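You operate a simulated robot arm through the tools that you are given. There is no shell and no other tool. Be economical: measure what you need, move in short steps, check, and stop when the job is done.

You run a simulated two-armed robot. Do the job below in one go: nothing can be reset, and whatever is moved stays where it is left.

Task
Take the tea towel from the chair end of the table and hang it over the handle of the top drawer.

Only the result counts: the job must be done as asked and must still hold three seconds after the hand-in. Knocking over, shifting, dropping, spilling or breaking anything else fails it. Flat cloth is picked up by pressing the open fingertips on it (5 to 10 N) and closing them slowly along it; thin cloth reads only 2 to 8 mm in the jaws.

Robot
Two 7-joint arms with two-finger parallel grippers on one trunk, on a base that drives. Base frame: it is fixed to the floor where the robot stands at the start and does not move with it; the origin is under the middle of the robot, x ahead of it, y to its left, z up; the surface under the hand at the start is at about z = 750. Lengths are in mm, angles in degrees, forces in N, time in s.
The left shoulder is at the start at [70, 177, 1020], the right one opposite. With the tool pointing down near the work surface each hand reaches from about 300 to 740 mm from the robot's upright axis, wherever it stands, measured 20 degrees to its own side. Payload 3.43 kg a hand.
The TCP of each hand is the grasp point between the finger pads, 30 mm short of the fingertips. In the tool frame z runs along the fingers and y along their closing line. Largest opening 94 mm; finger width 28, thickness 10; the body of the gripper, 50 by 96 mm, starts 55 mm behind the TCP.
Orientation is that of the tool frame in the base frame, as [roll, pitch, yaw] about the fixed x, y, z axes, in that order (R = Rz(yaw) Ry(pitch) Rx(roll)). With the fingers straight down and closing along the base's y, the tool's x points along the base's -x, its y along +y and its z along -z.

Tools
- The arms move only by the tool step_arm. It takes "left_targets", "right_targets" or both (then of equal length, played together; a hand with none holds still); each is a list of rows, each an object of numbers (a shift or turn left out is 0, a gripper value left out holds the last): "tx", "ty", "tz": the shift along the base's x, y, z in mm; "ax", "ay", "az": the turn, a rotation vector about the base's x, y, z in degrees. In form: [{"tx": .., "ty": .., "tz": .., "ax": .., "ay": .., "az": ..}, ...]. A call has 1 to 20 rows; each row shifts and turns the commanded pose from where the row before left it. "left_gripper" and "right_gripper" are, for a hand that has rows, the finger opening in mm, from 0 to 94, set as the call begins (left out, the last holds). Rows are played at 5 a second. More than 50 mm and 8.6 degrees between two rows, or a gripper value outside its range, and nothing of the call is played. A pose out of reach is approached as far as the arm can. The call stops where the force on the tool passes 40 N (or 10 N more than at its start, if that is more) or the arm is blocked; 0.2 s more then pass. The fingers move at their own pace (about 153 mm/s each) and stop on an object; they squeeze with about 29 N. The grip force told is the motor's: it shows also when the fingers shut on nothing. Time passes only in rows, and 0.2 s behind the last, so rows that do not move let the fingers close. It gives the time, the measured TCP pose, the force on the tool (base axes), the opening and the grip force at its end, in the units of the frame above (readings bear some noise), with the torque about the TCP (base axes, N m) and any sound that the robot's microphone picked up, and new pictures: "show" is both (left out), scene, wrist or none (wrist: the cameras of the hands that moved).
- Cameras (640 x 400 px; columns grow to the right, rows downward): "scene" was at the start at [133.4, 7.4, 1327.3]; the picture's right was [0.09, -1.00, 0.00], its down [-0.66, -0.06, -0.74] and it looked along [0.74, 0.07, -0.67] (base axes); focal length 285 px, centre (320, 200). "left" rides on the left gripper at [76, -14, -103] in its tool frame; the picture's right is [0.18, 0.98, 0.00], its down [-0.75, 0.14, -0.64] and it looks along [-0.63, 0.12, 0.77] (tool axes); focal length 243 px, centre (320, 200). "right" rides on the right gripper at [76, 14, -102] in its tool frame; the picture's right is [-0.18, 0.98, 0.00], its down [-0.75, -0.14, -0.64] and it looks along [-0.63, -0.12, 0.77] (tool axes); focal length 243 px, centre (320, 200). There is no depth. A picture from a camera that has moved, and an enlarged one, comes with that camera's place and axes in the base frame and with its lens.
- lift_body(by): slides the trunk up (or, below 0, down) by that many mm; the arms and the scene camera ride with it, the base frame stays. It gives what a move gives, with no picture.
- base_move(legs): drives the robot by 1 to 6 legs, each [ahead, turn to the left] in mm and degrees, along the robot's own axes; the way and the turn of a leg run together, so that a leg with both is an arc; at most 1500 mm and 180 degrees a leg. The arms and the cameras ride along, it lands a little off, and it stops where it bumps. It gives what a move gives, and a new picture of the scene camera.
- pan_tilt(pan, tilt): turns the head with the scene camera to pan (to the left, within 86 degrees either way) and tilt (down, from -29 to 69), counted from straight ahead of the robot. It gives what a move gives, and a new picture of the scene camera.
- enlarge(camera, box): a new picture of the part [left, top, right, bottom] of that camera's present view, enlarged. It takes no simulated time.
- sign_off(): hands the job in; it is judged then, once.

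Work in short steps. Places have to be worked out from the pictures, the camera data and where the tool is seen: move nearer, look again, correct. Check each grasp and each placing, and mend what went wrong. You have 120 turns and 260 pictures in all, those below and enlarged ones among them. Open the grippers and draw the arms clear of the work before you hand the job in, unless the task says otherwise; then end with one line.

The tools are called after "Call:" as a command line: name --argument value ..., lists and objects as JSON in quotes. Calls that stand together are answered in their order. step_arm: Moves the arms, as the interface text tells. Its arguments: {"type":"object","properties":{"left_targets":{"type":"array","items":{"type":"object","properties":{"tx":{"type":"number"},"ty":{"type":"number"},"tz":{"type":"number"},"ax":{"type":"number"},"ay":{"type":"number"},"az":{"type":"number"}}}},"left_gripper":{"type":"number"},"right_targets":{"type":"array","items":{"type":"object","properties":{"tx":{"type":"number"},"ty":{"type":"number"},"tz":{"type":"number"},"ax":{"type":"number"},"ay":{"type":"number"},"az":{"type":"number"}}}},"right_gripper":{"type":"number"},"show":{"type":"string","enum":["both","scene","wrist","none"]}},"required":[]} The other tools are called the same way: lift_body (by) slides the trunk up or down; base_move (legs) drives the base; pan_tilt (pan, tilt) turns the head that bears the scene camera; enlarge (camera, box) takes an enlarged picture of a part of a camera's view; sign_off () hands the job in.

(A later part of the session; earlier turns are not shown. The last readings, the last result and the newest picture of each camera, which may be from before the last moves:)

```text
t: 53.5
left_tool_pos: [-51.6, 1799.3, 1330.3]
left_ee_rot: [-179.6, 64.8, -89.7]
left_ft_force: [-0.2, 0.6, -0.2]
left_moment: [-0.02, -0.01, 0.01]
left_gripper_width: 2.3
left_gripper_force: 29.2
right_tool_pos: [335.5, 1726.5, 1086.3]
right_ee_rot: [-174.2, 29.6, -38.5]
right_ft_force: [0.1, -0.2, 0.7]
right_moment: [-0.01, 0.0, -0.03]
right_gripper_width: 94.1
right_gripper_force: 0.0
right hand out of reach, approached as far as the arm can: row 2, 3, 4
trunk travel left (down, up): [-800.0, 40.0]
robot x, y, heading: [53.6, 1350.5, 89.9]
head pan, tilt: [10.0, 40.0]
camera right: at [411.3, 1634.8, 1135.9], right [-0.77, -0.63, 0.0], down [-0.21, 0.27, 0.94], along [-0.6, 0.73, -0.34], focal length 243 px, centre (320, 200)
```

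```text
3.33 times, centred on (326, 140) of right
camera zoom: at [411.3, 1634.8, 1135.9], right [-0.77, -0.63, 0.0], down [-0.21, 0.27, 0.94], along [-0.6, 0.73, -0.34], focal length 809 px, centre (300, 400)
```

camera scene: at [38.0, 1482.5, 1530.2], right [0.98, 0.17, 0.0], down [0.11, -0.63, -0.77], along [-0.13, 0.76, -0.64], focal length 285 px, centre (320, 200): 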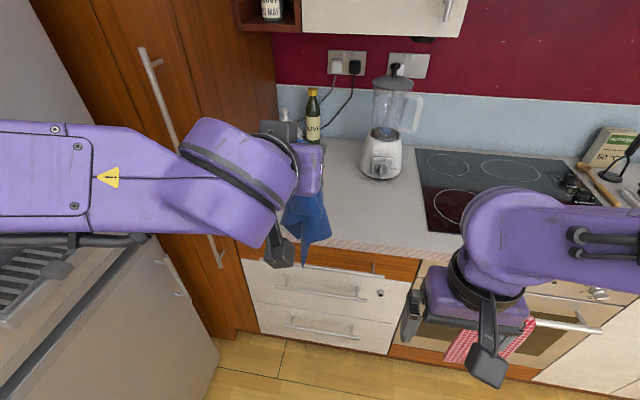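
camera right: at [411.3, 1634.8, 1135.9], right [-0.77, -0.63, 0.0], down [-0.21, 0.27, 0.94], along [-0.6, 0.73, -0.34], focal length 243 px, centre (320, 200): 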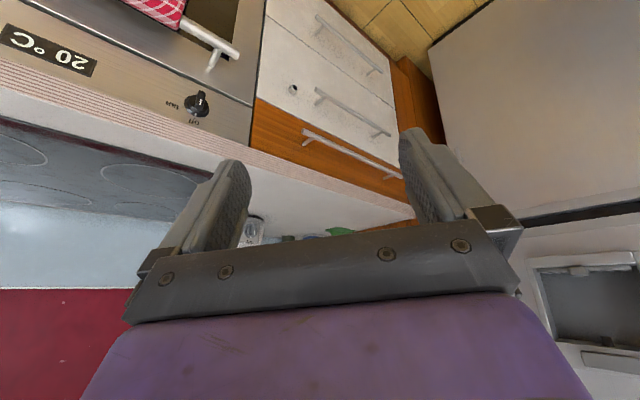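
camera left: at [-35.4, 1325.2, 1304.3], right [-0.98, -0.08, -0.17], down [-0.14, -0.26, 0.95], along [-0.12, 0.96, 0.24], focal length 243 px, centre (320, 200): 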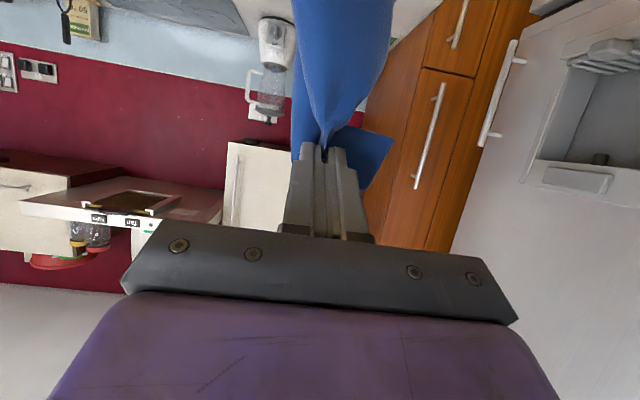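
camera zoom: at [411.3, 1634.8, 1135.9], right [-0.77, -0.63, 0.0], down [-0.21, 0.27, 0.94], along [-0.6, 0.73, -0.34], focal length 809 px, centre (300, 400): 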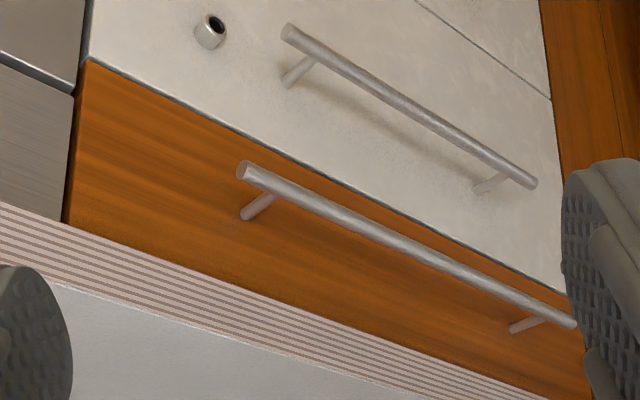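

Bar centre is at about [x −250…147, y≈2010, z≈812], drawer face y≈2044, so the gap is about 28 mm. I bring the towel forward to just short of that and check from the side camera.

Call:
step_arm --left_targets '[{"ty": 40, "tz": -20}, {"ty": 40, "tz": -20}, {"ty": 40, "tz": -20}, {"ty": 30, "tz": -20}, {}, {}, {}]' --show "none"

Call:
enlarge --camera "right" --box '[230, 60, 520, 240]'

Call:
enlarge --camera "scene" --box '[180, 120, 420, 270]'

```text
t: 55.1
left_tool_pos: [-50.2, 1951.2, 1251.4]
left_ee_rot: [-179.8, 64.8, -89.7]
left_ft_force: [0.5, 0.3, -0.1]
left_moment: [0.02, 0.01, 0.02]
left_gripper_width: 2.1
left_gripper_force: 29.1
right_tool_pos: [337.0, 1726.9, 1086.0]
right_ee_rot: [-174.3, 29.7, -38.5]
right_ft_force: [-0.6, 0.3, 0.2]
right_moment: [0.02, 0.04, 0.0]
right_gripper_width: 94.0
right_gripper_force: 0.0
trunk travel left (down, up): [-800.0, 40.0]
robot x, y, heading: [52.9, 1348.0, 90.2]
head pan, tilt: [10.0, 40.0]
```

```text
2.21 times, centred on (375, 150) of right
camera zoom: at [411.8, 1635.3, 1135.8], right [-0.77, -0.64, 0.01], down [-0.21, 0.27, 0.94], along [-0.6, 0.72, -0.34], focal length 535 px, centre (199, 310)
```

zoom: 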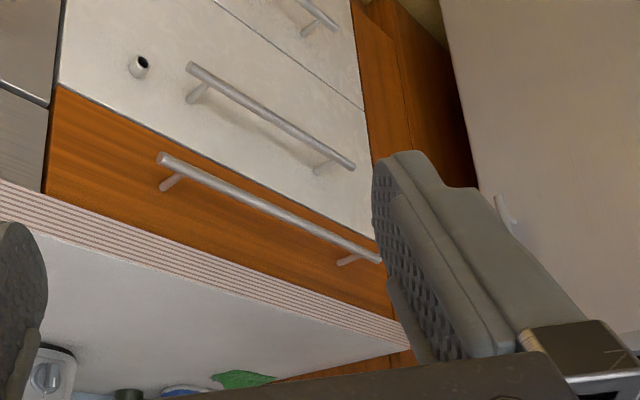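

```text
2.67 times, centred on (300, 195) of scene
camera zoom: at [38.5, 1484.9, 1529.9], right [0.98, 0.17, 0.0], down [0.11, -0.63, -0.77], along [-0.13, 0.75, -0.64], focal length 761 px, centre (373, 213)
```

zoom: 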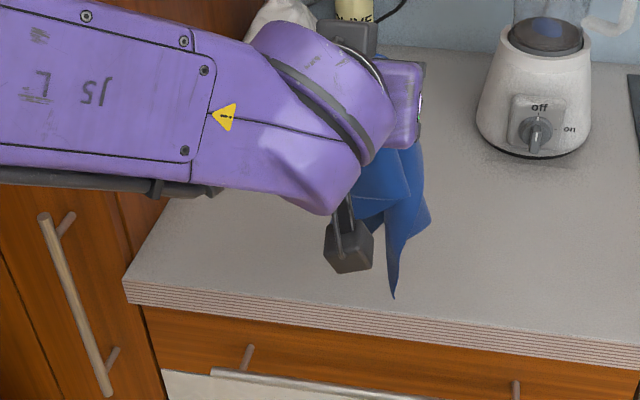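

Towel bottom is at z≈1010. I shift it to x≈15 for visibility, tips to y≈2005, and lower to just above the counter level.

Call:
step_arm --left_targets '[{"tx": 30, "ty": 10, "tz": -20}, {"tx": 35, "ty": 10, "tz": -20}, {"ty": 8, "tz": -20}, {}, {}, {}]' --show "wrist"

Call:
enlarge --camera "right" --box '[200, 60, 440, 210]'

Call:
enlarge --camera "scene" --box '[220, 150, 460, 300]'

```text
t: 56.5
left_tool_pos: [13.6, 1978.8, 1188.9]
left_ee_rot: [-179.6, 64.9, -89.7]
left_ft_force: [-0.3, -0.3, 0.5]
left_moment: [-0.04, 0.01, 0.0]
left_gripper_width: 2.1
left_gripper_force: 29.2
right_tool_pos: [334.7, 1726.7, 1086.4]
right_ee_rot: [-174.1, 29.6, -38.5]
right_ft_force: [-0.1, -0.1, 0.1]
right_moment: [0.03, -0.03, -0.02]
right_gripper_width: 93.8
right_gripper_force: 0.0
trunk travel left (down, up): [-800.0, 40.0]
robot x, y, heading: [52.7, 1346.8, 89.8]
head pan, tilt: [10.0, 40.0]
camera left: at [29.3, 1852.7, 1163.9], right [-0.98, -0.08, -0.17], down [-0.14, -0.26, 0.95], along [-0.12, 0.96, 0.24], focal length 243 px, centre (320, 200)
```

left: 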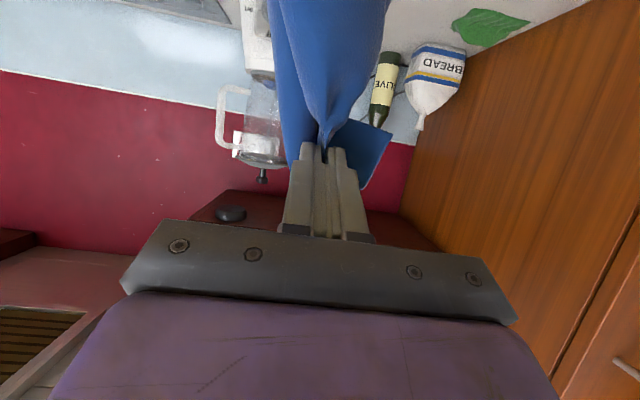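

```text
2.67 times, centred on (320, 135) of right
camera zoom: at [411.1, 1634.8, 1136.2], right [-0.77, -0.64, 0.0], down [-0.21, 0.27, 0.94], along [-0.6, 0.73, -0.34], focal length 647 px, centre (320, 373)
```

zoom: 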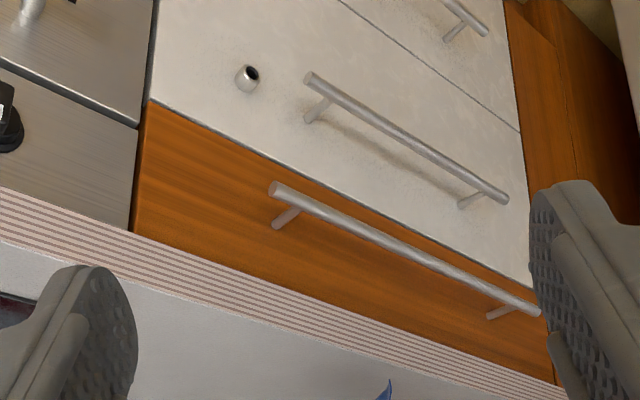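

```text
2.67 times, centred on (340, 225) of scene
camera zoom: at [37.4, 1484.3, 1530.0], right [0.98, 0.17, 0.0], down [0.11, -0.63, -0.77], along [-0.13, 0.75, -0.64], focal length 761 px, centre (267, 133)
```

zoom: 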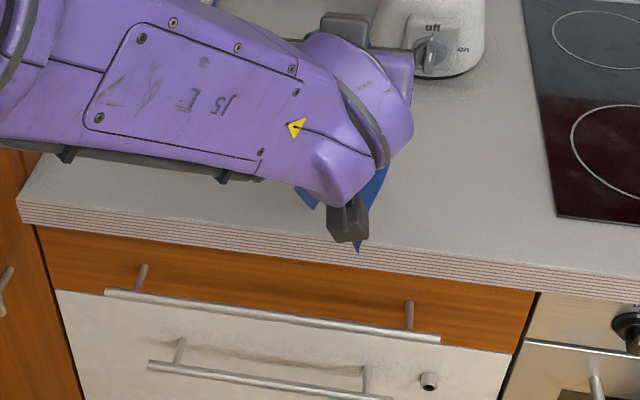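

Measured in the same views: towel tip at y≈1997, z≈955; bar y≈2022, z≈798; counter edge y≈2037. I move 32 mm forward and lower a bit so the tip slides down just in front of the counter edge.

Call:
step_arm --left_targets '[{"ty": 16}, {"ty": 16}, {}, {}, {"tz": -20}, {"tz": -20}, {}, {}]' --show "none"

Call:
enlarge --camera "right" --box '[200, 60, 440, 210]'

Call:
enlarge --camera "scene" --box '[220, 150, 460, 300]'

```text
t: 58.3
left_tool_pos: [14.8, 2010.8, 1149.1]
left_ee_rot: [-179.7, 64.8, -89.8]
left_ft_force: [0.4, 0.0, -0.3]
left_moment: [-0.02, 0.01, 0.04]
left_gripper_width: 2.4
left_gripper_force: 29.5
right_tool_pos: [335.7, 1727.0, 1085.2]
right_ee_rot: [-174.3, 29.5, -38.5]
right_ft_force: [0.2, -0.1, -0.2]
right_moment: [0.01, -0.02, -0.02]
right_gripper_width: 94.0
right_gripper_force: 0.0
trunk travel left (down, up): [-800.0, 40.0]
robot x, y, heading: [52.0, 1350.6, 90.1]
head pan, tilt: [10.0, 40.0]
```

```text
2.67 times, centred on (320, 135) of right
camera zoom: at [411.8, 1634.8, 1135.9], right [-0.77, -0.64, 0.01], down [-0.21, 0.27, 0.94], along [-0.6, 0.73, -0.34], focal length 647 px, centre (320, 373)
```

zoom: 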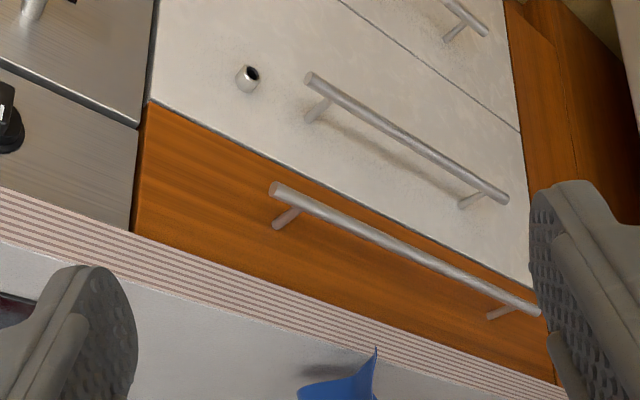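

```text
2.67 times, centred on (340, 225) of scene
camera zoom: at [38.4, 1484.3, 1530.0], right [0.98, 0.17, 0.0], down [0.11, -0.63, -0.77], along [-0.13, 0.75, -0.64], focal length 761 px, centre (267, 133)
```

zoom: 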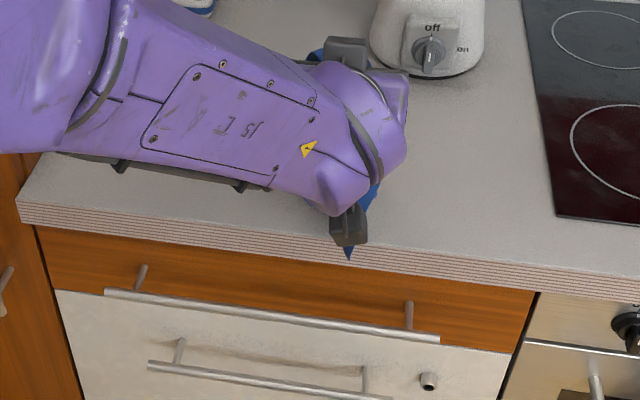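

The bundle is spread in y and part would land on the counter, so this isn't clean. I back away in front of the drawer, set the tool vertical again and inspect the hang with the side camera.

Call:
step_arm --left_targets '[{"ty": -30, "tz": 10}, {"ty": -30, "tz": 10}, {"ty": -25, "ax": -8.1}, {"ax": -8.1}, {"ax": -8.1}, {"ax": -8.1}, {"ax": -8.1}, {"ax": -8.1}, {"ax": -8.1}, {"ax": -8.1}, {"tz": -40}, {"tz": -40}, {}, {}]' --show "none"

Call:
enlarge --camera "right" --box '[200, 60, 440, 240]'

Call:
enlarge --camera "scene" --box '[160, 120, 480, 320]'

```text
t: 61.3
left_tool_pos: [16.1, 1924.4, 1089.5]
left_ee_rot: [-179.9, 0.0, -89.9]
left_ft_force: [-0.3, 0.0, -0.3]
left_moment: [0.01, 0.01, 0.05]
left_gripper_width: 2.5
left_gripper_force: 28.7
right_tool_pos: [336.0, 1724.7, 1086.1]
right_ee_rot: [-174.2, 29.5, -38.5]
right_ft_force: [0.0, -0.4, 0.1]
right_moment: [0.01, 0.01, -0.03]
right_gripper_width: 94.4
right_gripper_force: 0.1
trunk travel left (down, up): [-800.0, 40.0]
robot x, y, heading: [52.9, 1349.7, 89.9]
head pan, tilt: [10.0, 40.0]
```

```text
2.22 times, centred on (320, 150) of right
camera zoom: at [411.7, 1634.6, 1136.0], right [-0.77, -0.64, 0.0], down [-0.21, 0.27, 0.94], along [-0.6, 0.73, -0.34], focal length 539 px, centre (320, 311)
```

zoom: 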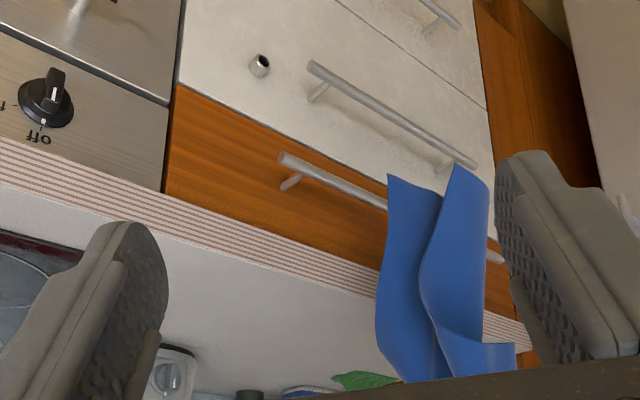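

```text
2.00 times, centred on (320, 220) of scene
camera zoom: at [38.3, 1484.0, 1530.0], right [0.98, 0.17, 0.0], down [0.11, -0.63, -0.77], along [-0.13, 0.75, -0.64], focal length 571 px, centre (320, 160)
```

zoom: 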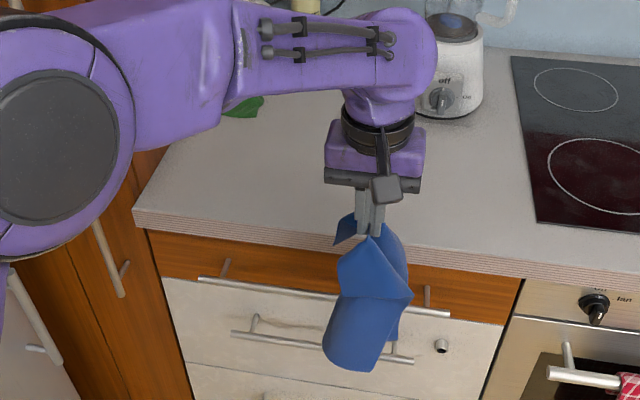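

The sheet is curled into two panels, too thick for the slot. Better plan: lay it on the free counter in front of the blender, then pick the flat free edge by two corners with both hands. I raise and retract both hands first.

Call:
step_arm --left_targets '[{"tz": 40, "ty": -30, "tx": -20}, {"tz": 40, "ty": -30, "tx": -20}, {"tz": 40, "ty": -30, "tx": -20}, {"tz": 40, "ty": -30, "tx": -10}, {"tz": 30, "ty": -30}, {}]' --right_targets '[{"ty": -25, "tz": 15, "ax": -5.8, "ay": -4.8}, {"ty": -25, "tz": 15, "ax": -5.8, "ay": -4.8}, {"ty": -25, "tz": 15, "ax": -5.8, "ay": -4.8}, {"ty": -25, "tz": 15, "ax": -5.8, "ay": -4.8, "tx": -15}, {"tx": -25}, {}]' --show "none"

Call:
pan_tilt --pan 0 --tilt 65

```text
refused: row 1 steps farther than a row can; nothing moved
```

```text
t: 62.2
left_tool_pos: [15.8, 1925.0, 1090.9]
left_ee_rot: [-179.9, 0.0, -89.9]
left_ft_force: [-0.7, -0.7, 0.0]
left_moment: [0.01, -0.05, 0.0]
left_gripper_width: 2.4
left_gripper_force: 29.2
right_tool_pos: [336.0, 1725.9, 1085.2]
right_ee_rot: [-174.2, 29.5, -38.6]
right_ft_force: [0.9, 0.4, -0.7]
right_moment: [0.01, 0.0, 0.0]
right_gripper_width: 94.0
right_gripper_force: 0.0
trunk travel left (down, up): [-800.0, 40.0]
robot x, y, heading: [53.8, 1349.2, 90.1]
head pan, tilt: [0.0, 65.0]
camera scene: at [53.0, 1461.2, 1497.8], right [1.0, 0.0, 0.0], down [0.0, -0.91, -0.42], along [0.0, 0.42, -0.91], focal length 285 px, centre (320, 200)
```

scene: 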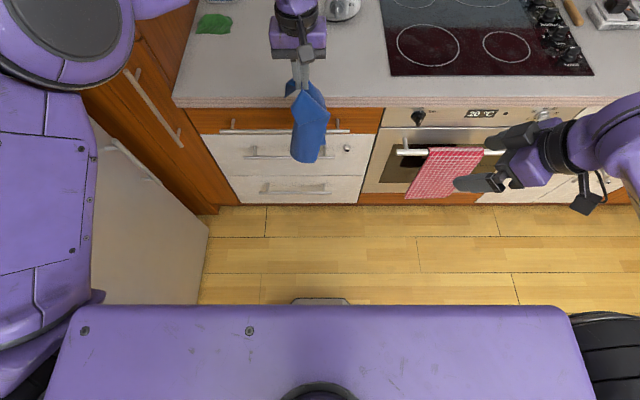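

Base front is ~240 mm ahead of the axis, so driving 300 mm is safe. I redo the raise with smaller rows.

Call:
step_arm --left_targets '[{"tz": 40, "ty": -20, "tx": -15}, {"tz": 40, "ty": -20, "tx": -15}, {"tz": 40, "ty": -20, "tx": -15}, {"tz": 40, "ty": -20, "tx": -15}, {"tz": 30, "ty": -30, "tx": -10}, {"ty": -40}, {}]' --right_targets '[{"ty": -25, "tz": 15, "ax": -5.8, "ay": -4.8}, {"ty": -25, "tz": 15, "ax": -5.8, "ay": -4.8}, {"ty": -25, "tz": 15, "ax": -5.8, "ay": -4.8}, {"ty": -25, "tz": 15, "ax": -5.8, "ay": -4.8, "tx": -15}, {"tx": -25, "az": -8}, {"tx": -25, "az": -8}, {"az": -8}]' --show "none"

Call:
base_move --legs '[[290, 0]]'

Call:
pan_tilt --pan 0 --tilt 50

```text
t: 63.8
left_tool_pos: [-55.3, 1774.8, 1280.3]
left_ee_rot: [-179.9, 0.0, -89.9]
left_ft_force: [0.3, -0.3, 0.0]
left_moment: [-0.05, 0.03, 0.04]
left_gripper_width: 2.5
left_gripper_force: 29.3
right_tool_pos: [275.8, 1642.5, 1149.4]
right_ee_rot: [179.9, 0.0, -64.1]
right_ft_force: [-0.1, -0.2, 0.1]
right_moment: [-0.01, 0.01, 0.01]
right_gripper_width: 93.9
right_gripper_force: 0.1
right hand out of reach, approached as far as the arm can: row 1, 2, 4
trunk travel left (down, up): [-800.0, 40.0]
robot x, y, heading: [54.7, 1346.9, 89.9]
head pan, tilt: [0.0, 65.0]
```

```text
t: 65.8
left_tool_pos: [-58.2, 2059.4, 1281.8]
left_ee_rot: [-179.9, 0.1, -89.7]
left_ft_force: [-0.3, 0.2, 0.3]
left_moment: [-0.03, 0.02, 0.03]
left_gripper_width: 2.5
left_gripper_force: 28.9
right_tool_pos: [274.1, 1930.0, 1151.8]
right_ee_rot: [-180.0, 0.1, -63.9]
right_ft_force: [0.7, -1.0, 0.0]
right_moment: [0.03, -0.01, 0.0]
right_gripper_width: 94.0
right_gripper_force: 0.1
trunk travel left (down, up): [-800.0, 40.0]
robot x, y, heading: [52.3, 1637.8, 90.4]
head pan, tilt: [0.0, 65.0]
camera scene: at [52.2, 1746.4, 1497.9], right [1.0, 0.0, 0.0], down [0.0, -0.91, -0.42], along [0.0, 0.42, -0.91], focal length 285 px, centre (320, 200)
```

scene: 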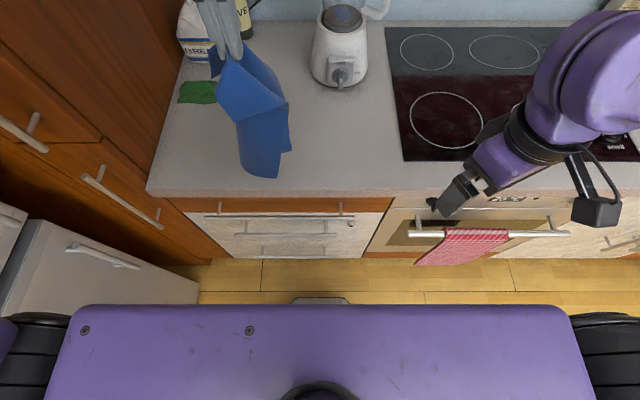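

```text
t: 66.6
left_tool_pos: [-58.0, 2061.5, 1280.1]
left_ee_rot: [-179.9, 0.0, -89.7]
left_ft_force: [-0.3, -0.6, 0.3]
left_moment: [-0.01, -0.01, 0.05]
left_gripper_width: 2.2
left_gripper_force: 29.4
right_tool_pos: [273.1, 1930.3, 1151.5]
right_ee_rot: [179.8, 0.0, -63.9]
right_ft_force: [-0.1, -0.1, -1.1]
right_moment: [0.01, -0.04, 0.03]
right_gripper_width: 93.9
right_gripper_force: 0.0
trunk travel left (down, up): [-800.0, 40.0]
robot x, y, heading: [53.3, 1638.1, 90.1]
head pan, tilt: [0.0, 50.0]
camera scene: at [52.0, 1765.5, 1515.7], right [1.0, 0.0, 0.0], down [0.0, -0.77, -0.64], along [0.0, 0.64, -0.77], focal length 285 px, centre (320, 200)
```

scene: 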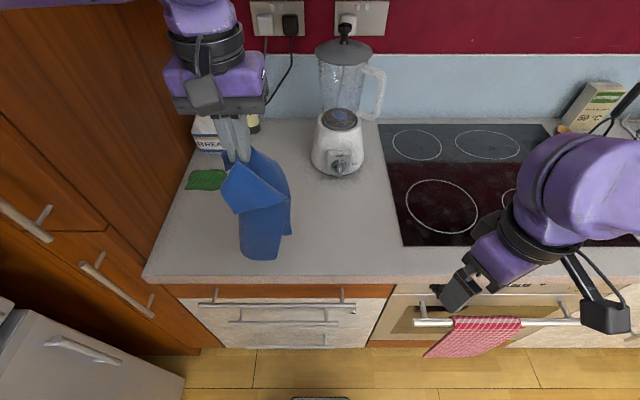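

Counter space is free ahead of the blender (y up to ~2350, x −200…20). I lay the towel down: tail first near the front edge, then the hand moves back and down.

Call:
step_arm --left_targets '[{"ty": 20, "tz": -20}, {"tz": -20}, {}, {"ty": 15, "tz": -26}, {"ty": 18, "tz": -26}, {"ty": 20, "tz": -26}, {"ty": 22, "tz": -26}, {"ty": 22, "tz": -24}, {"ty": 24, "tz": -22}, {}]' --show "scene"

```text
t: 68.8
left_tool_pos: [-56.5, 2201.8, 1090.8]
left_ee_rot: [-180.0, 0.1, -89.7]
left_ft_force: [-0.2, 1.1, 0.0]
left_moment: [-0.01, 0.0, 0.0]
left_gripper_width: 2.5
left_gripper_force: 29.2
right_tool_pos: [274.1, 1928.8, 1152.0]
right_ee_rot: [179.9, 0.0, -63.9]
right_ft_force: [0.2, -0.6, -0.4]
right_moment: [0.04, 0.0, 0.02]
right_gripper_width: 94.0
right_gripper_force: 0.1
trunk travel left (down, up): [-800.0, 40.0]
robot x, y, heading: [47.9, 1635.8, 90.1]
head pan, tilt: [0.0, 50.0]
camera scene: at [52.1, 1763.9, 1515.9], right [1.0, 0.0, 0.0], down [0.0, -0.77, -0.64], along [0.0, 0.64, -0.77], focal length 285 px, centre (320, 200)
```

scene: 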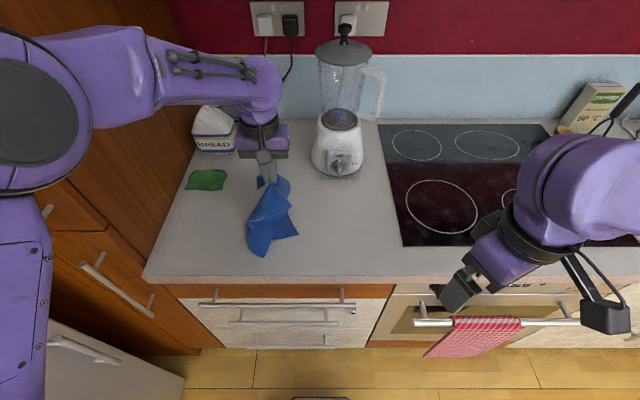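

Tail rests at y≈2095. Continue laying down.

Call:
step_arm --left_targets '[{"ty": 16, "tz": -22}, {"ty": 16, "tz": -22}, {"ty": 18, "tz": -22}, {"ty": 18, "tz": -22}, {"ty": 18, "tz": -20}, {"ty": 18, "tz": -16}, {}, {}]' --show "scene"

Call:
enlarge --camera "scene" --box '[140, 120, 380, 270]'

```text
t: 70.6
left_tool_pos: [-58.0, 2306.3, 965.5]
left_ee_rot: [-179.8, 0.0, -89.7]
left_ft_force: [0.2, 0.2, 0.4]
left_moment: [-0.01, -0.02, 0.03]
left_gripper_width: 2.3
left_gripper_force: 28.6
right_tool_pos: [275.7, 1929.7, 1152.1]
right_ee_rot: [179.8, 0.0, -63.9]
right_ft_force: [-0.8, 0.8, -0.3]
right_moment: [0.02, 0.0, 0.0]
right_gripper_width: 94.0
right_gripper_force: 0.0
trunk travel left (down, up): [-800.0, 40.0]
robot x, y, heading: [52.4, 1635.8, 90.2]
head pan, tilt: [0.0, 50.0]
camera scene: at [52.1, 1764.5, 1515.9], right [1.0, 0.0, 0.0], down [0.0, -0.77, -0.64], along [0.0, 0.64, -0.77], focal length 285 px, centre (320, 200)
```

scene: 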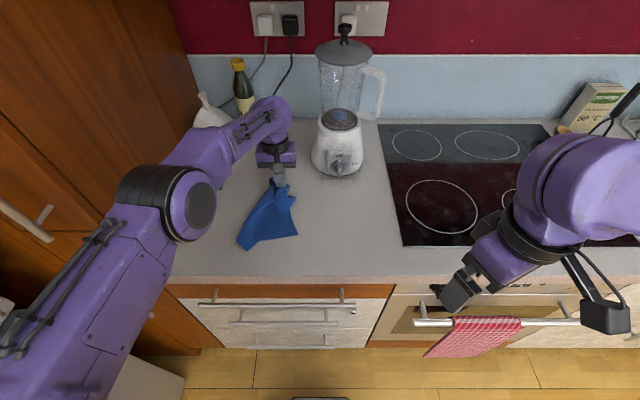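

```text
2.67 times, centred on (260, 195) of scene
camera zoom: at [52.1, 1764.5, 1515.9], right [1.0, 0.0, 0.0], down [0.0, -0.77, -0.64], along [0.0, 0.64, -0.77], focal length 761 px, centre (480, 213)
```

zoom: 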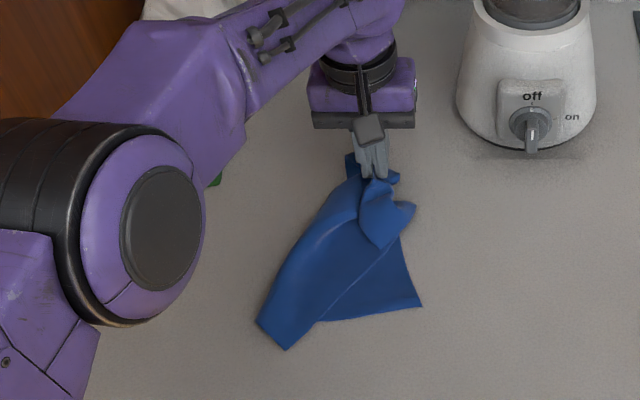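

Laid nearly flat with a fold on the left. I release and lift away to see it.

Call:
step_arm --left_targets '[{}, {"tz": 10}, {"tz": 30}, {"tz": 40}, {"tz": 40, "ty": -20}, {"tz": 40, "ty": -25, "tx": -5}, {"tx": -40}, {"tx": -40}, {"tx": -40}, {}]' --left_gripper 30 --show "scene"

Call:
enlarge --camera "scene" --box '[170, 140, 362, 260]'

```text
t: 72.8
left_tool_pos: [-182.5, 2260.3, 1127.3]
left_ee_rot: [-179.9, 0.2, -89.8]
left_ft_force: [0.1, -0.3, 0.0]
left_moment: [-0.01, 0.03, -0.04]
left_gripper_width: 30.1
left_gripper_force: 0.0
right_tool_pos: [275.0, 1930.0, 1152.5]
right_ee_rot: [180.0, 0.0, -63.9]
right_ft_force: [0.3, 0.1, -0.2]
right_moment: [0.01, 0.02, 0.01]
right_gripper_width: 94.0
right_gripper_force: 0.1
trunk travel left (down, up): [-800.0, 40.0]
robot x, y, heading: [51.8, 1635.5, 90.2]
head pan, tilt: [0.0, 50.0]
camera scene: at [52.5, 1765.4, 1515.8], right [1.0, 0.0, 0.0], down [0.0, -0.77, -0.64], along [0.0, 0.64, -0.77], focal length 285 px, centre (320, 200)
```

scene: 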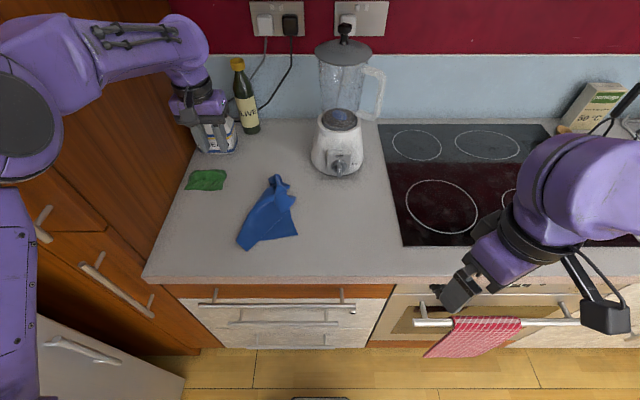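

```text
3.33 times, centred on (266, 200) of scene
camera zoom: at [52.5, 1765.4, 1515.8], right [1.0, 0.0, 0.0], down [0.0, -0.77, -0.64], along [0.0, 0.64, -0.77], focal length 951 px, centre (500, 200)
```

zoom: 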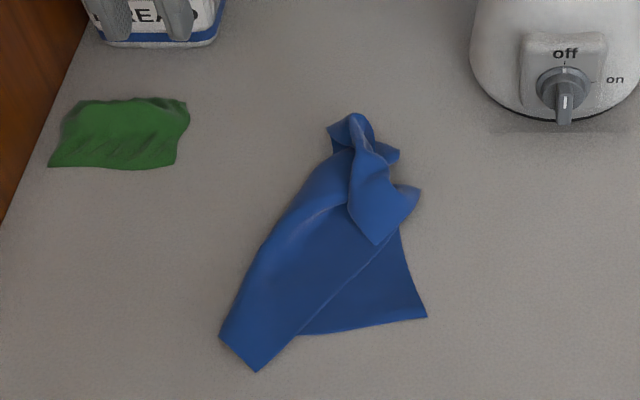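

The corners of the free edge: L (folded over) at about [-122, 2104], R at [-2, 2152]. First the left hand pinches L; I go above it and check.

Call:
step_arm --left_targets '[{"ty": -45}, {"ty": -45}, {"ty": -45, "tx": 10}, {"ty": -13, "tx": 25, "tz": -30}, {"tx": 26, "tz": -40}, {"tz": -45}, {"tz": -20}, {}]' --left_gripper 34 --show "both"

Call:
enlarge --camera "scene" --box '[170, 140, 362, 260]'

```text
t: 74.6
left_tool_pos: [-120.4, 2112.8, 991.7]
left_ee_rot: [180.0, 0.0, -89.8]
left_ft_force: [0.4, -0.7, 0.9]
left_moment: [-0.01, -0.01, -0.01]
left_gripper_width: 33.9
left_gripper_force: 0.1
right_tool_pos: [274.7, 1928.9, 1151.3]
right_ee_rot: [179.9, 0.1, -63.9]
right_ft_force: [0.7, 0.0, -0.4]
right_moment: [0.01, 0.01, 0.0]
right_gripper_width: 94.1
right_gripper_force: 0.2
trunk travel left (down, up): [-800.0, 40.0]
robot x, y, heading: [53.9, 1640.8, 90.2]
head pan, tilt: [0.0, 50.0]
camera scene: at [52.6, 1764.4, 1515.9], right [1.0, 0.0, 0.0], down [0.0, -0.77, -0.64], along [0.0, 0.64, -0.77], focal length 285 px, centre (320, 200)
camera left: at [-104.8, 2037.5, 1093.8], right [-0.98, -0.19, 0.0], down [-0.15, 0.75, 0.64], along [-0.12, 0.63, -0.77], focal length 243 px, centre (320, 200)
```

scene: 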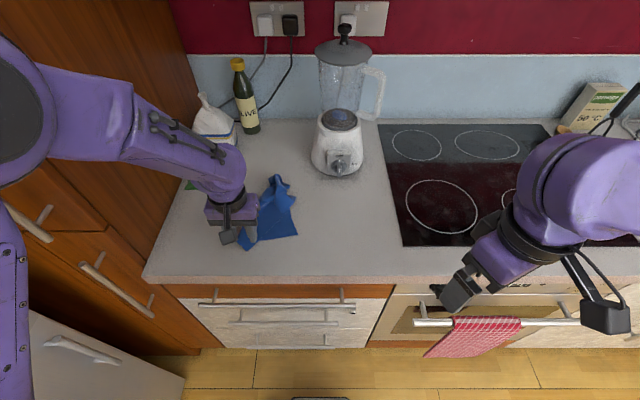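
left: 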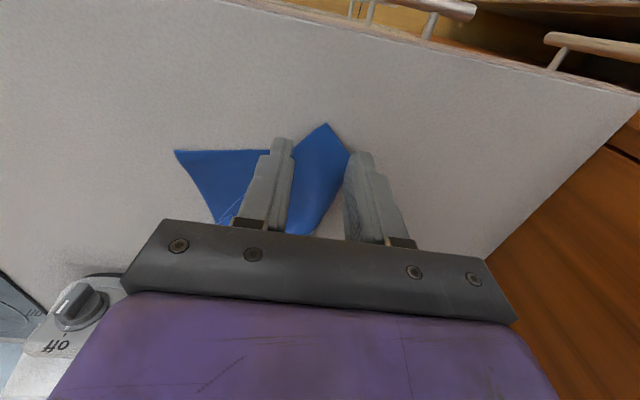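

```text
3.33 times, centred on (266, 200) of scene
camera zoom: at [52.6, 1764.4, 1515.9], right [1.0, 0.0, 0.0], down [0.0, -0.77, -0.64], along [0.0, 0.64, -0.77], focal length 951 px, centre (500, 200)
```

zoom: 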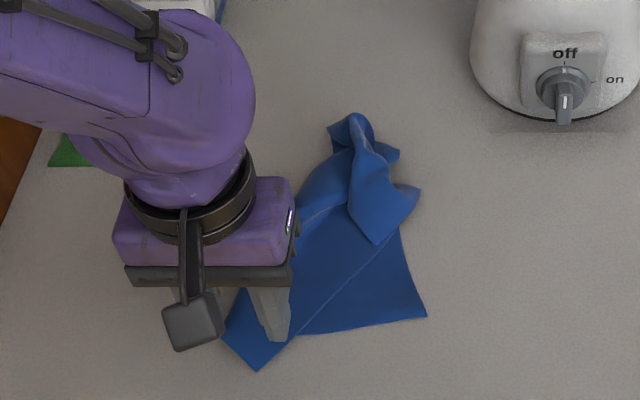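

Tip of L confirmed at [-122, 2108]. I shift 14 mm further in, narrow the jaws to 24 mm and descend.

Call:
step_arm --left_targets '[{"ty": 14, "tx": -2}, {"tz": -20}, {"tz": -12}, {"tz": -4}, {}]' --left_gripper 24 --show "wrist"

```text
t: 75.8
left_tool_pos: [-123.7, 2128.3, 955.7]
left_ee_rot: [-179.9, 0.0, -89.6]
left_ft_force: [0.0, -0.9, -0.4]
left_moment: [-0.01, -0.01, 0.03]
left_gripper_width: 24.0
left_gripper_force: 0.0
right_tool_pos: [272.3, 1930.4, 1151.5]
right_ee_rot: [179.9, 0.1, -64.0]
right_ft_force: [0.6, 0.5, 0.4]
right_moment: [-0.01, -0.02, 0.01]
right_gripper_width: 93.9
right_gripper_force: 0.0
trunk travel left (down, up): [-800.0, 40.0]
robot x, y, heading: [52.0, 1635.6, 90.1]
head pan, tilt: [0.0, 50.0]
camera left: at [-107.3, 2052.0, 1057.9], right [-0.98, -0.19, 0.0], down [-0.15, 0.75, 0.64], along [-0.12, 0.63, -0.77], focal length 243 px, centre (320, 200)
```

left: 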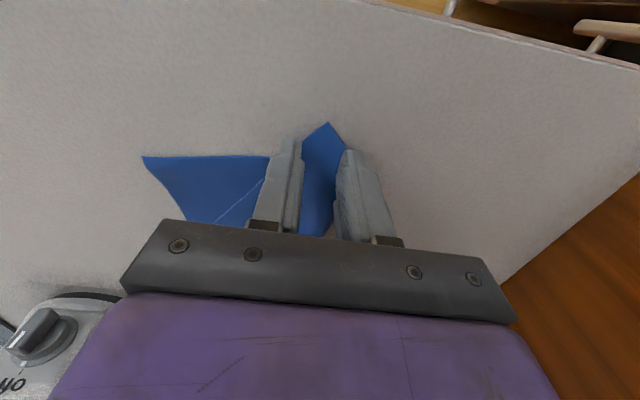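

Well placed; I descend in small steps to feel the contact.

Call:
step_arm --left_targets '[{"tz": -3}, {"tz": -2}, {"tz": -2}, {}]' --show "none"

```text
t: 76.8
left_tool_pos: [-123.6, 2129.1, 948.3]
left_ee_rot: [-179.9, 0.0, -89.7]
left_ft_force: [-0.4, 0.7, 0.3]
left_moment: [-0.01, 0.04, 0.02]
left_gripper_width: 23.9
left_gripper_force: 0.0
right_tool_pos: [274.2, 1930.3, 1151.5]
right_ee_rot: [179.9, 0.1, -63.9]
right_ft_force: [-0.1, 0.4, 0.1]
right_moment: [-0.01, 0.01, 0.04]
right_gripper_width: 93.9
right_gripper_force: 0.1
trunk travel left (down, up): [-800.0, 40.0]
robot x, y, heading: [53.5, 1635.5, 90.3]
head pan, tilt: [0.0, 50.0]
```

Call:
step_arm --left_targets '[{"tz": -2}, {"tz": -2}, {"tz": -2}, {}]' --show "none"

```text
t: 77.8
left_tool_pos: [-124.5, 2127.9, 942.5]
left_ee_rot: [-179.9, 0.0, -89.7]
left_ft_force: [-0.1, -0.6, 1.1]
left_moment: [0.01, 0.0, 0.03]
left_gripper_width: 23.7
left_gripper_force: 0.1
right_tool_pos: [273.5, 1929.2, 1150.6]
right_ee_rot: [-180.0, 0.0, -63.9]
right_ft_force: [-1.0, -0.4, 0.4]
right_moment: [0.02, 0.03, 0.02]
right_gripper_width: 94.0
right_gripper_force: 0.0
trunk travel left (down, up): [-800.0, 40.0]
robot x, y, heading: [52.8, 1641.3, 90.1]
head pan, tilt: [0.0, 50.0]
```

Call:
step_arm --left_targets '[{"tz": -2}, {}]' --show "none"

Call:
step_arm --left_targets '[{"tz": -1.5}, {}]' --show "none"

```text
t: 78.4
left_tool_pos: [-122.4, 2127.3, 942.0]
left_ee_rot: [-180.0, 0.1, -89.8]
left_ft_force: [-0.9, 2.5, 11.6]
left_moment: [0.21, 0.08, 0.01]
left_gripper_width: 23.7
left_gripper_force: 0.0
right_tool_pos: [274.1, 1929.0, 1150.8]
right_ee_rot: [179.9, 0.1, -63.9]
right_ft_force: [-0.8, 0.4, 0.0]
right_moment: [0.02, -0.02, 0.02]
right_gripper_width: 94.0
right_gripper_force: 0.0
trunk travel left (down, up): [-800.0, 40.0]
robot x, y, heading: [47.9, 1639.8, 90.3]
head pan, tilt: [0.0, 50.0]
```

```text
t: 79.0
left_tool_pos: [-123.6, 2126.9, 940.4]
left_ee_rot: [-179.8, 0.4, -89.7]
left_ft_force: [-3.4, 4.9, 30.1]
left_moment: [0.56, 0.22, 0.0]
left_gripper_width: 24.1
left_gripper_force: 0.0
right_tool_pos: [274.1, 1926.6, 1153.0]
right_ee_rot: [-180.0, 0.3, -63.9]
right_ft_force: [-0.6, 0.3, -0.2]
right_moment: [0.0, 0.06, 0.0]
right_gripper_width: 94.1
right_gripper_force: 0.0
trunk travel left (down, up): [-800.0, 40.0]
robot x, y, heading: [51.2, 1638.6, 90.5]
head pan, tilt: [0.0, 50.0]
```

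Contact is at TCP z≈942; I back off 1.8 mm to ~8 N and close in stages.

Call:
step_arm --left_targets '[{"tz": -0.0}, {"tz": 1.8}, {}]' --show "none"

Call:
step_arm --left_targets '[{}]' --left_gripper 16 --show "none"

Call:
step_arm --left_targets '[{}]' --left_gripper 8 --show "none"

Call:
step_arm --left_targets '[{}, {}, {}]' --left_gripper 0 --show "wrist"

```text
t: 79.8
left_tool_pos: [-123.2, 2127.0, 942.0]
left_ee_rot: [-180.0, 0.1, -89.8]
left_ft_force: [-1.3, 4.0, 25.1]
left_moment: [0.44, 0.11, 0.0]
left_gripper_width: 24.1
left_gripper_force: 0.1
right_tool_pos: [274.3, 1927.8, 1151.9]
right_ee_rot: [179.8, 0.1, -63.8]
right_ft_force: [-0.6, 0.5, 0.8]
right_moment: [0.01, -0.01, -0.01]
right_gripper_width: 94.0
right_gripper_force: 0.0
trunk travel left (down, up): [-800.0, 40.0]
robot x, y, heading: [49.7, 1639.5, 90.2]
head pan, tilt: [0.0, 50.0]
```

```text
t: 80.2
left_tool_pos: [-122.2, 2124.4, 941.7]
left_ee_rot: [-179.9, 0.1, -89.8]
left_ft_force: [0.3, 0.8, 22.5]
left_moment: [0.31, 0.03, -0.05]
left_gripper_width: 14.7
left_gripper_force: 0.0
right_tool_pos: [274.0, 1928.1, 1152.5]
right_ee_rot: [180.0, 0.2, -64.0]
right_ft_force: [0.2, -0.1, -0.4]
right_moment: [0.03, -0.01, 0.01]
right_gripper_width: 93.6
right_gripper_force: 0.0
trunk travel left (down, up): [-800.0, 40.0]
robot x, y, heading: [50.2, 1640.0, 90.4]
head pan, tilt: [0.0, 50.0]
```

```text
t: 80.6
left_tool_pos: [-121.8, 2124.4, 941.4]
left_ee_rot: [-179.9, 0.1, -89.8]
left_ft_force: [-0.4, -0.9, 21.0]
left_moment: [0.2, 0.0, -0.03]
left_gripper_width: 6.5
left_gripper_force: 0.0
right_tool_pos: [275.0, 1927.8, 1151.4]
right_ee_rot: [179.9, 0.2, -63.9]
right_ft_force: [-0.1, -0.5, -0.4]
right_moment: [0.03, 0.0, -0.02]
right_gripper_width: 93.7
right_gripper_force: 0.0
trunk travel left (down, up): [-800.0, 40.0]
robot x, y, heading: [52.3, 1638.9, 90.2]
head pan, tilt: [0.0, 50.0]
```

```text
t: 81.4
left_tool_pos: [-122.8, 2125.8, 943.2]
left_ee_rot: [-180.0, 0.1, -89.7]
left_ft_force: [0.7, -3.7, 16.2]
left_moment: [0.1, 0.0, -0.02]
left_gripper_width: 0.0
left_gripper_force: 29.5
right_tool_pos: [274.8, 1928.5, 1152.5]
right_ee_rot: [-180.0, 0.1, -64.0]
right_ft_force: [0.1, 0.2, 0.0]
right_moment: [0.0, 0.01, 0.03]
right_gripper_width: 94.1
right_gripper_force: 0.1
trunk travel left (down, up): [-800.0, 40.0]
robot x, y, heading: [47.1, 1636.8, 90.5]
head pan, tilt: [0.0, 50.0]
camera left: at [-106.8, 2049.5, 1043.9], right [-0.98, -0.19, 0.0], down [-0.15, 0.75, 0.64], along [-0.12, 0.63, -0.77], focal length 243 px, centre (320, 200)
```

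left: 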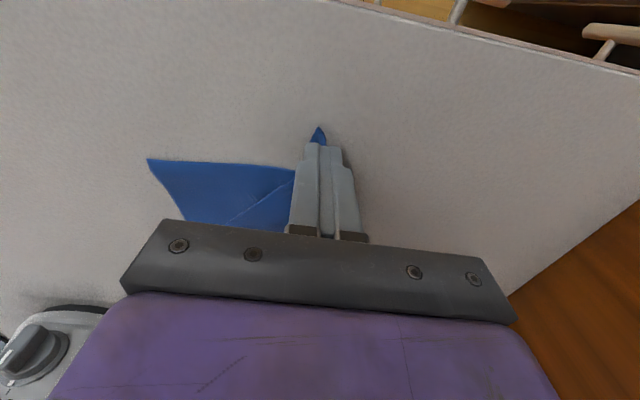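

Closed to 0: nothing caught, since the press was too hard. I lift slightly, open to 36 mm, move 6 mm further in and try again gently.

Call:
step_arm --left_targets '[{"tz": 8}, {"ty": 8}, {}]' --left_gripper 34 --show "wrist"

Call:
step_arm --left_targets '[{"tz": -5}, {}]' --show "none"

```text
t: 82.2
left_tool_pos: [-122.6, 2135.9, 948.7]
left_ee_rot: [-179.8, -0.1, -89.7]
left_ft_force: [0.7, -0.3, 0.8]
left_moment: [-0.03, -0.01, -0.01]
left_gripper_width: 33.9
left_gripper_force: 0.0
right_tool_pos: [273.6, 1930.1, 1151.3]
right_ee_rot: [179.9, 0.0, -63.9]
right_ft_force: [0.7, 0.3, -0.2]
right_moment: [0.0, 0.0, -0.03]
right_gripper_width: 94.4
right_gripper_force: 0.0
trunk travel left (down, up): [-800.0, 40.0]
robot x, y, heading: [54.5, 1635.0, 90.3]
head pan, tilt: [0.0, 50.0]
camera left: at [-107.5, 2059.9, 1051.1], right [-0.98, -0.19, 0.0], down [-0.15, 0.75, 0.64], along [-0.12, 0.63, -0.77], focal length 243 px, centre (320, 200)
```

left: 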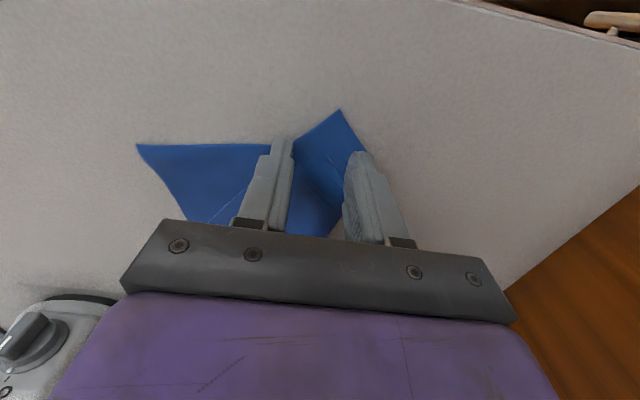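

```text
t: 82.8
left_tool_pos: [-124.4, 2135.1, 943.6]
left_ee_rot: [-180.0, 0.0, -89.7]
left_ft_force: [-0.7, 0.8, 0.7]
left_moment: [-0.02, 0.03, -0.03]
left_gripper_width: 33.7
left_gripper_force: 0.2
right_tool_pos: [274.4, 1930.0, 1150.2]
right_ee_rot: [179.9, 0.1, -63.9]
right_ft_force: [0.3, 0.9, 0.7]
right_moment: [-0.01, 0.0, -0.01]
right_gripper_width: 94.1
right_gripper_force: 0.0
trunk travel left (down, up): [-800.0, 40.0]
robot x, y, heading: [50.1, 1637.0, 90.3]
head pan, tilt: [0.0, 50.0]
```

Call:
step_arm --left_targets '[{"tz": -1}, {}]' --show "none"

Call:
step_arm --left_targets '[{"tz": -0.7}, {}]' --show "none"

```text
t: 83.4
left_tool_pos: [-123.0, 2136.7, 943.6]
left_ee_rot: [-179.9, 0.1, -89.7]
left_ft_force: [-0.9, 0.2, 0.4]
left_moment: [0.0, 0.01, -0.04]
left_gripper_width: 33.9
left_gripper_force: 0.0
right_tool_pos: [273.0, 1929.3, 1151.4]
right_ee_rot: [179.8, 0.1, -63.9]
right_ft_force: [0.1, 0.8, -0.3]
right_moment: [-0.01, -0.01, -0.03]
right_gripper_width: 94.1
right_gripper_force: 0.1
trunk travel left (down, up): [-800.0, 40.0]
robot x, y, heading: [52.8, 1641.4, 90.1]
head pan, tilt: [0.0, 50.0]
```

```text
t: 84.0
left_tool_pos: [-123.5, 2134.8, 942.2]
left_ee_rot: [-179.9, 0.1, -89.8]
left_ft_force: [-1.0, 0.3, 2.9]
left_moment: [0.06, -0.01, 0.03]
left_gripper_width: 34.0
left_gripper_force: 0.1
right_tool_pos: [273.5, 1930.4, 1150.3]
right_ee_rot: [179.9, 0.1, -63.8]
right_ft_force: [-0.2, 0.5, -0.2]
right_moment: [0.0, -0.01, -0.01]
right_gripper_width: 94.1
right_gripper_force: 0.0
trunk travel left (down, up): [-800.0, 40.0]
robot x, y, heading: [51.8, 1637.5, 90.2]
head pan, tilt: [0.0, 50.0]
```

Light contact at 2.9 N; a bit more, then close in stages.

Call:
step_arm --left_targets '[{"tz": -0.5}, {}]' --show "none"

Call:
step_arm --left_targets '[{}]' --left_gripper 27 --show "none"

Call:
step_arm --left_targets '[{}]' --left_gripper 20 --show "wrist"

```text
t: 84.6
left_tool_pos: [-124.0, 2135.7, 942.3]
left_ee_rot: [-179.9, 0.1, -89.7]
left_ft_force: [-0.7, 1.0, 4.5]
left_moment: [0.04, 0.05, 0.01]
left_gripper_width: 33.9
left_gripper_force: 0.2
right_tool_pos: [274.1, 1929.5, 1151.8]
right_ee_rot: [179.9, 0.0, -63.9]
right_ft_force: [-0.5, -0.1, -0.4]
right_moment: [0.02, 0.01, 0.02]
right_gripper_width: 94.1
right_gripper_force: 0.0
trunk travel left (down, up): [-800.0, 40.0]
robot x, y, heading: [52.4, 1635.3, 90.3]
head pan, tilt: [0.0, 50.0]
```

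```text
t: 85.0
left_tool_pos: [-122.4, 2135.4, 942.3]
left_ee_rot: [-180.0, 0.1, -89.7]
left_ft_force: [-0.1, -0.8, 4.8]
left_moment: [0.04, -0.01, 0.01]
left_gripper_width: 26.5
left_gripper_force: 0.1
right_tool_pos: [274.0, 1929.0, 1151.5]
right_ee_rot: [180.0, 0.2, -63.9]
right_ft_force: [-0.4, -0.1, 0.5]
right_moment: [0.0, -0.02, 0.01]
right_gripper_width: 94.0
right_gripper_force: 0.0
trunk travel left (down, up): [-800.0, 40.0]
robot x, y, heading: [52.0, 1640.1, 90.3]
head pan, tilt: [0.0, 50.0]
```

```text
t: 85.4
left_tool_pos: [-122.3, 2136.1, 942.0]
left_ee_rot: [-179.9, 0.1, -89.6]
left_ft_force: [-0.2, 0.2, 5.5]
left_moment: [0.03, 0.01, -0.03]
left_gripper_width: 19.3
left_gripper_force: 0.2
right_tool_pos: [275.0, 1930.1, 1152.6]
right_ee_rot: [179.9, 0.1, -63.9]
right_ft_force: [-0.3, 0.2, 0.4]
right_moment: [0.0, 0.0, -0.01]
right_gripper_width: 93.8
right_gripper_force: 0.1
trunk travel left (down, up): [-800.0, 40.0]
robot x, y, heading: [55.1, 1640.5, 90.1]
head pan, tilt: [0.0, 50.0]
camera left: at [-107.3, 2059.5, 1044.3], right [-0.98, -0.19, 0.0], down [-0.15, 0.75, 0.64], along [-0.12, 0.63, -0.77], focal length 243 px, centre (320, 200)
```

left: 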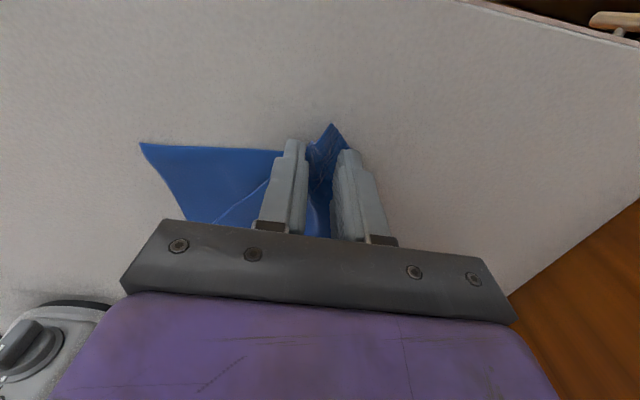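

Cloth is gathering between the tips. I finish closing and lift a little.

Call:
step_arm --left_targets '[{}]' --left_gripper 12 --show "none"

Call:
step_arm --left_targets '[{}, {}, {}]' --left_gripper 0 --show "none"

Call:
step_arm --left_targets '[{"tz": 10}, {"tz": 15}, {"tz": 15}, {}]' --show "both"

```text
t: 85.8
left_tool_pos: [-122.9, 2135.4, 943.2]
left_ee_rot: [-179.9, 0.0, -89.7]
left_ft_force: [0.8, 0.2, 5.8]
left_moment: [0.03, 0.0, 0.0]
left_gripper_width: 12.0
left_gripper_force: 0.0
right_tool_pos: [273.9, 1929.0, 1151.9]
right_ee_rot: [179.8, 0.1, -63.9]
right_ft_force: [0.4, 0.3, -0.6]
right_moment: [0.01, 0.02, 0.01]
right_gripper_width: 93.8
right_gripper_force: 0.0
trunk travel left (down, up): [-800.0, 40.0]
robot x, y, heading: [51.8, 1635.2, 90.2]
head pan, tilt: [0.0, 50.0]
```

```text
t: 86.6
left_tool_pos: [-124.1, 2135.7, 942.8]
left_ee_rot: [-179.9, 0.1, -89.7]
left_ft_force: [-1.3, 0.1, 8.2]
left_moment: [0.04, 0.01, -0.02]
left_gripper_width: 3.3
left_gripper_force: 28.6
right_tool_pos: [274.1, 1928.8, 1151.4]
right_ee_rot: [179.9, 0.1, -64.0]
right_ft_force: [-0.3, -0.6, 0.0]
right_moment: [0.01, -0.01, -0.02]
right_gripper_width: 94.1
right_gripper_force: 0.1
trunk travel left (down, up): [-800.0, 40.0]
robot x, y, heading: [52.8, 1638.0, 90.3]
head pan, tilt: [0.0, 50.0]
```

```text
t: 87.6
left_tool_pos: [-123.1, 2136.0, 981.9]
left_ee_rot: [-179.9, 0.2, -89.8]
left_ft_force: [0.7, 0.0, -0.3]
left_moment: [0.01, -0.04, -0.01]
left_gripper_width: 3.8
left_gripper_force: 29.1
right_tool_pos: [273.8, 1930.6, 1151.1]
right_ee_rot: [179.9, 0.0, -63.9]
right_ft_force: [0.1, 0.3, 0.4]
right_moment: [-0.01, -0.01, -0.03]
right_gripper_width: 94.0
right_gripper_force: 0.0
trunk travel left (down, up): [-800.0, 40.0]
robot x, y, heading: [52.2, 1637.4, 90.1]
head pan, tilt: [0.0, 50.0]
camera scene: at [51.9, 1765.1, 1515.8], right [1.0, 0.0, 0.0], down [0.0, -0.77, -0.64], along [0.0, 0.64, -0.77], focal length 285 px, centre (320, 200)
camera left: at [-107.3, 2059.7, 1083.7], right [-0.98, -0.19, 0.0], down [-0.15, 0.75, 0.64], along [-0.12, 0.63, -0.77], focal length 243 px, centre (320, 200)
```

scene: 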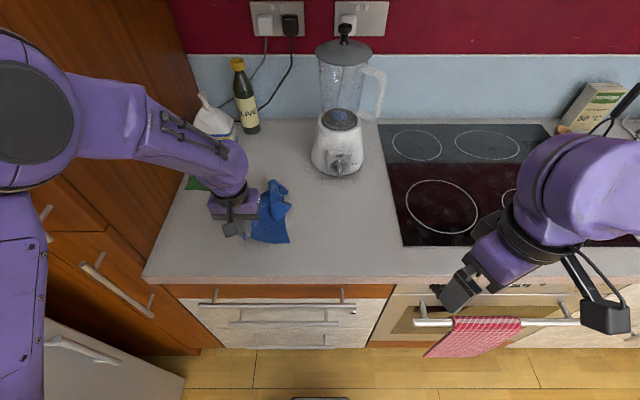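
left: 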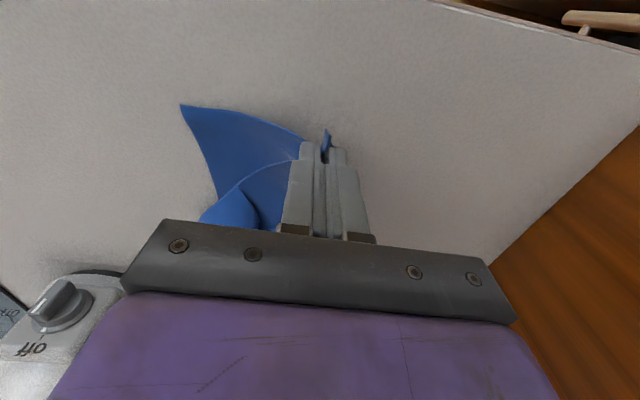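

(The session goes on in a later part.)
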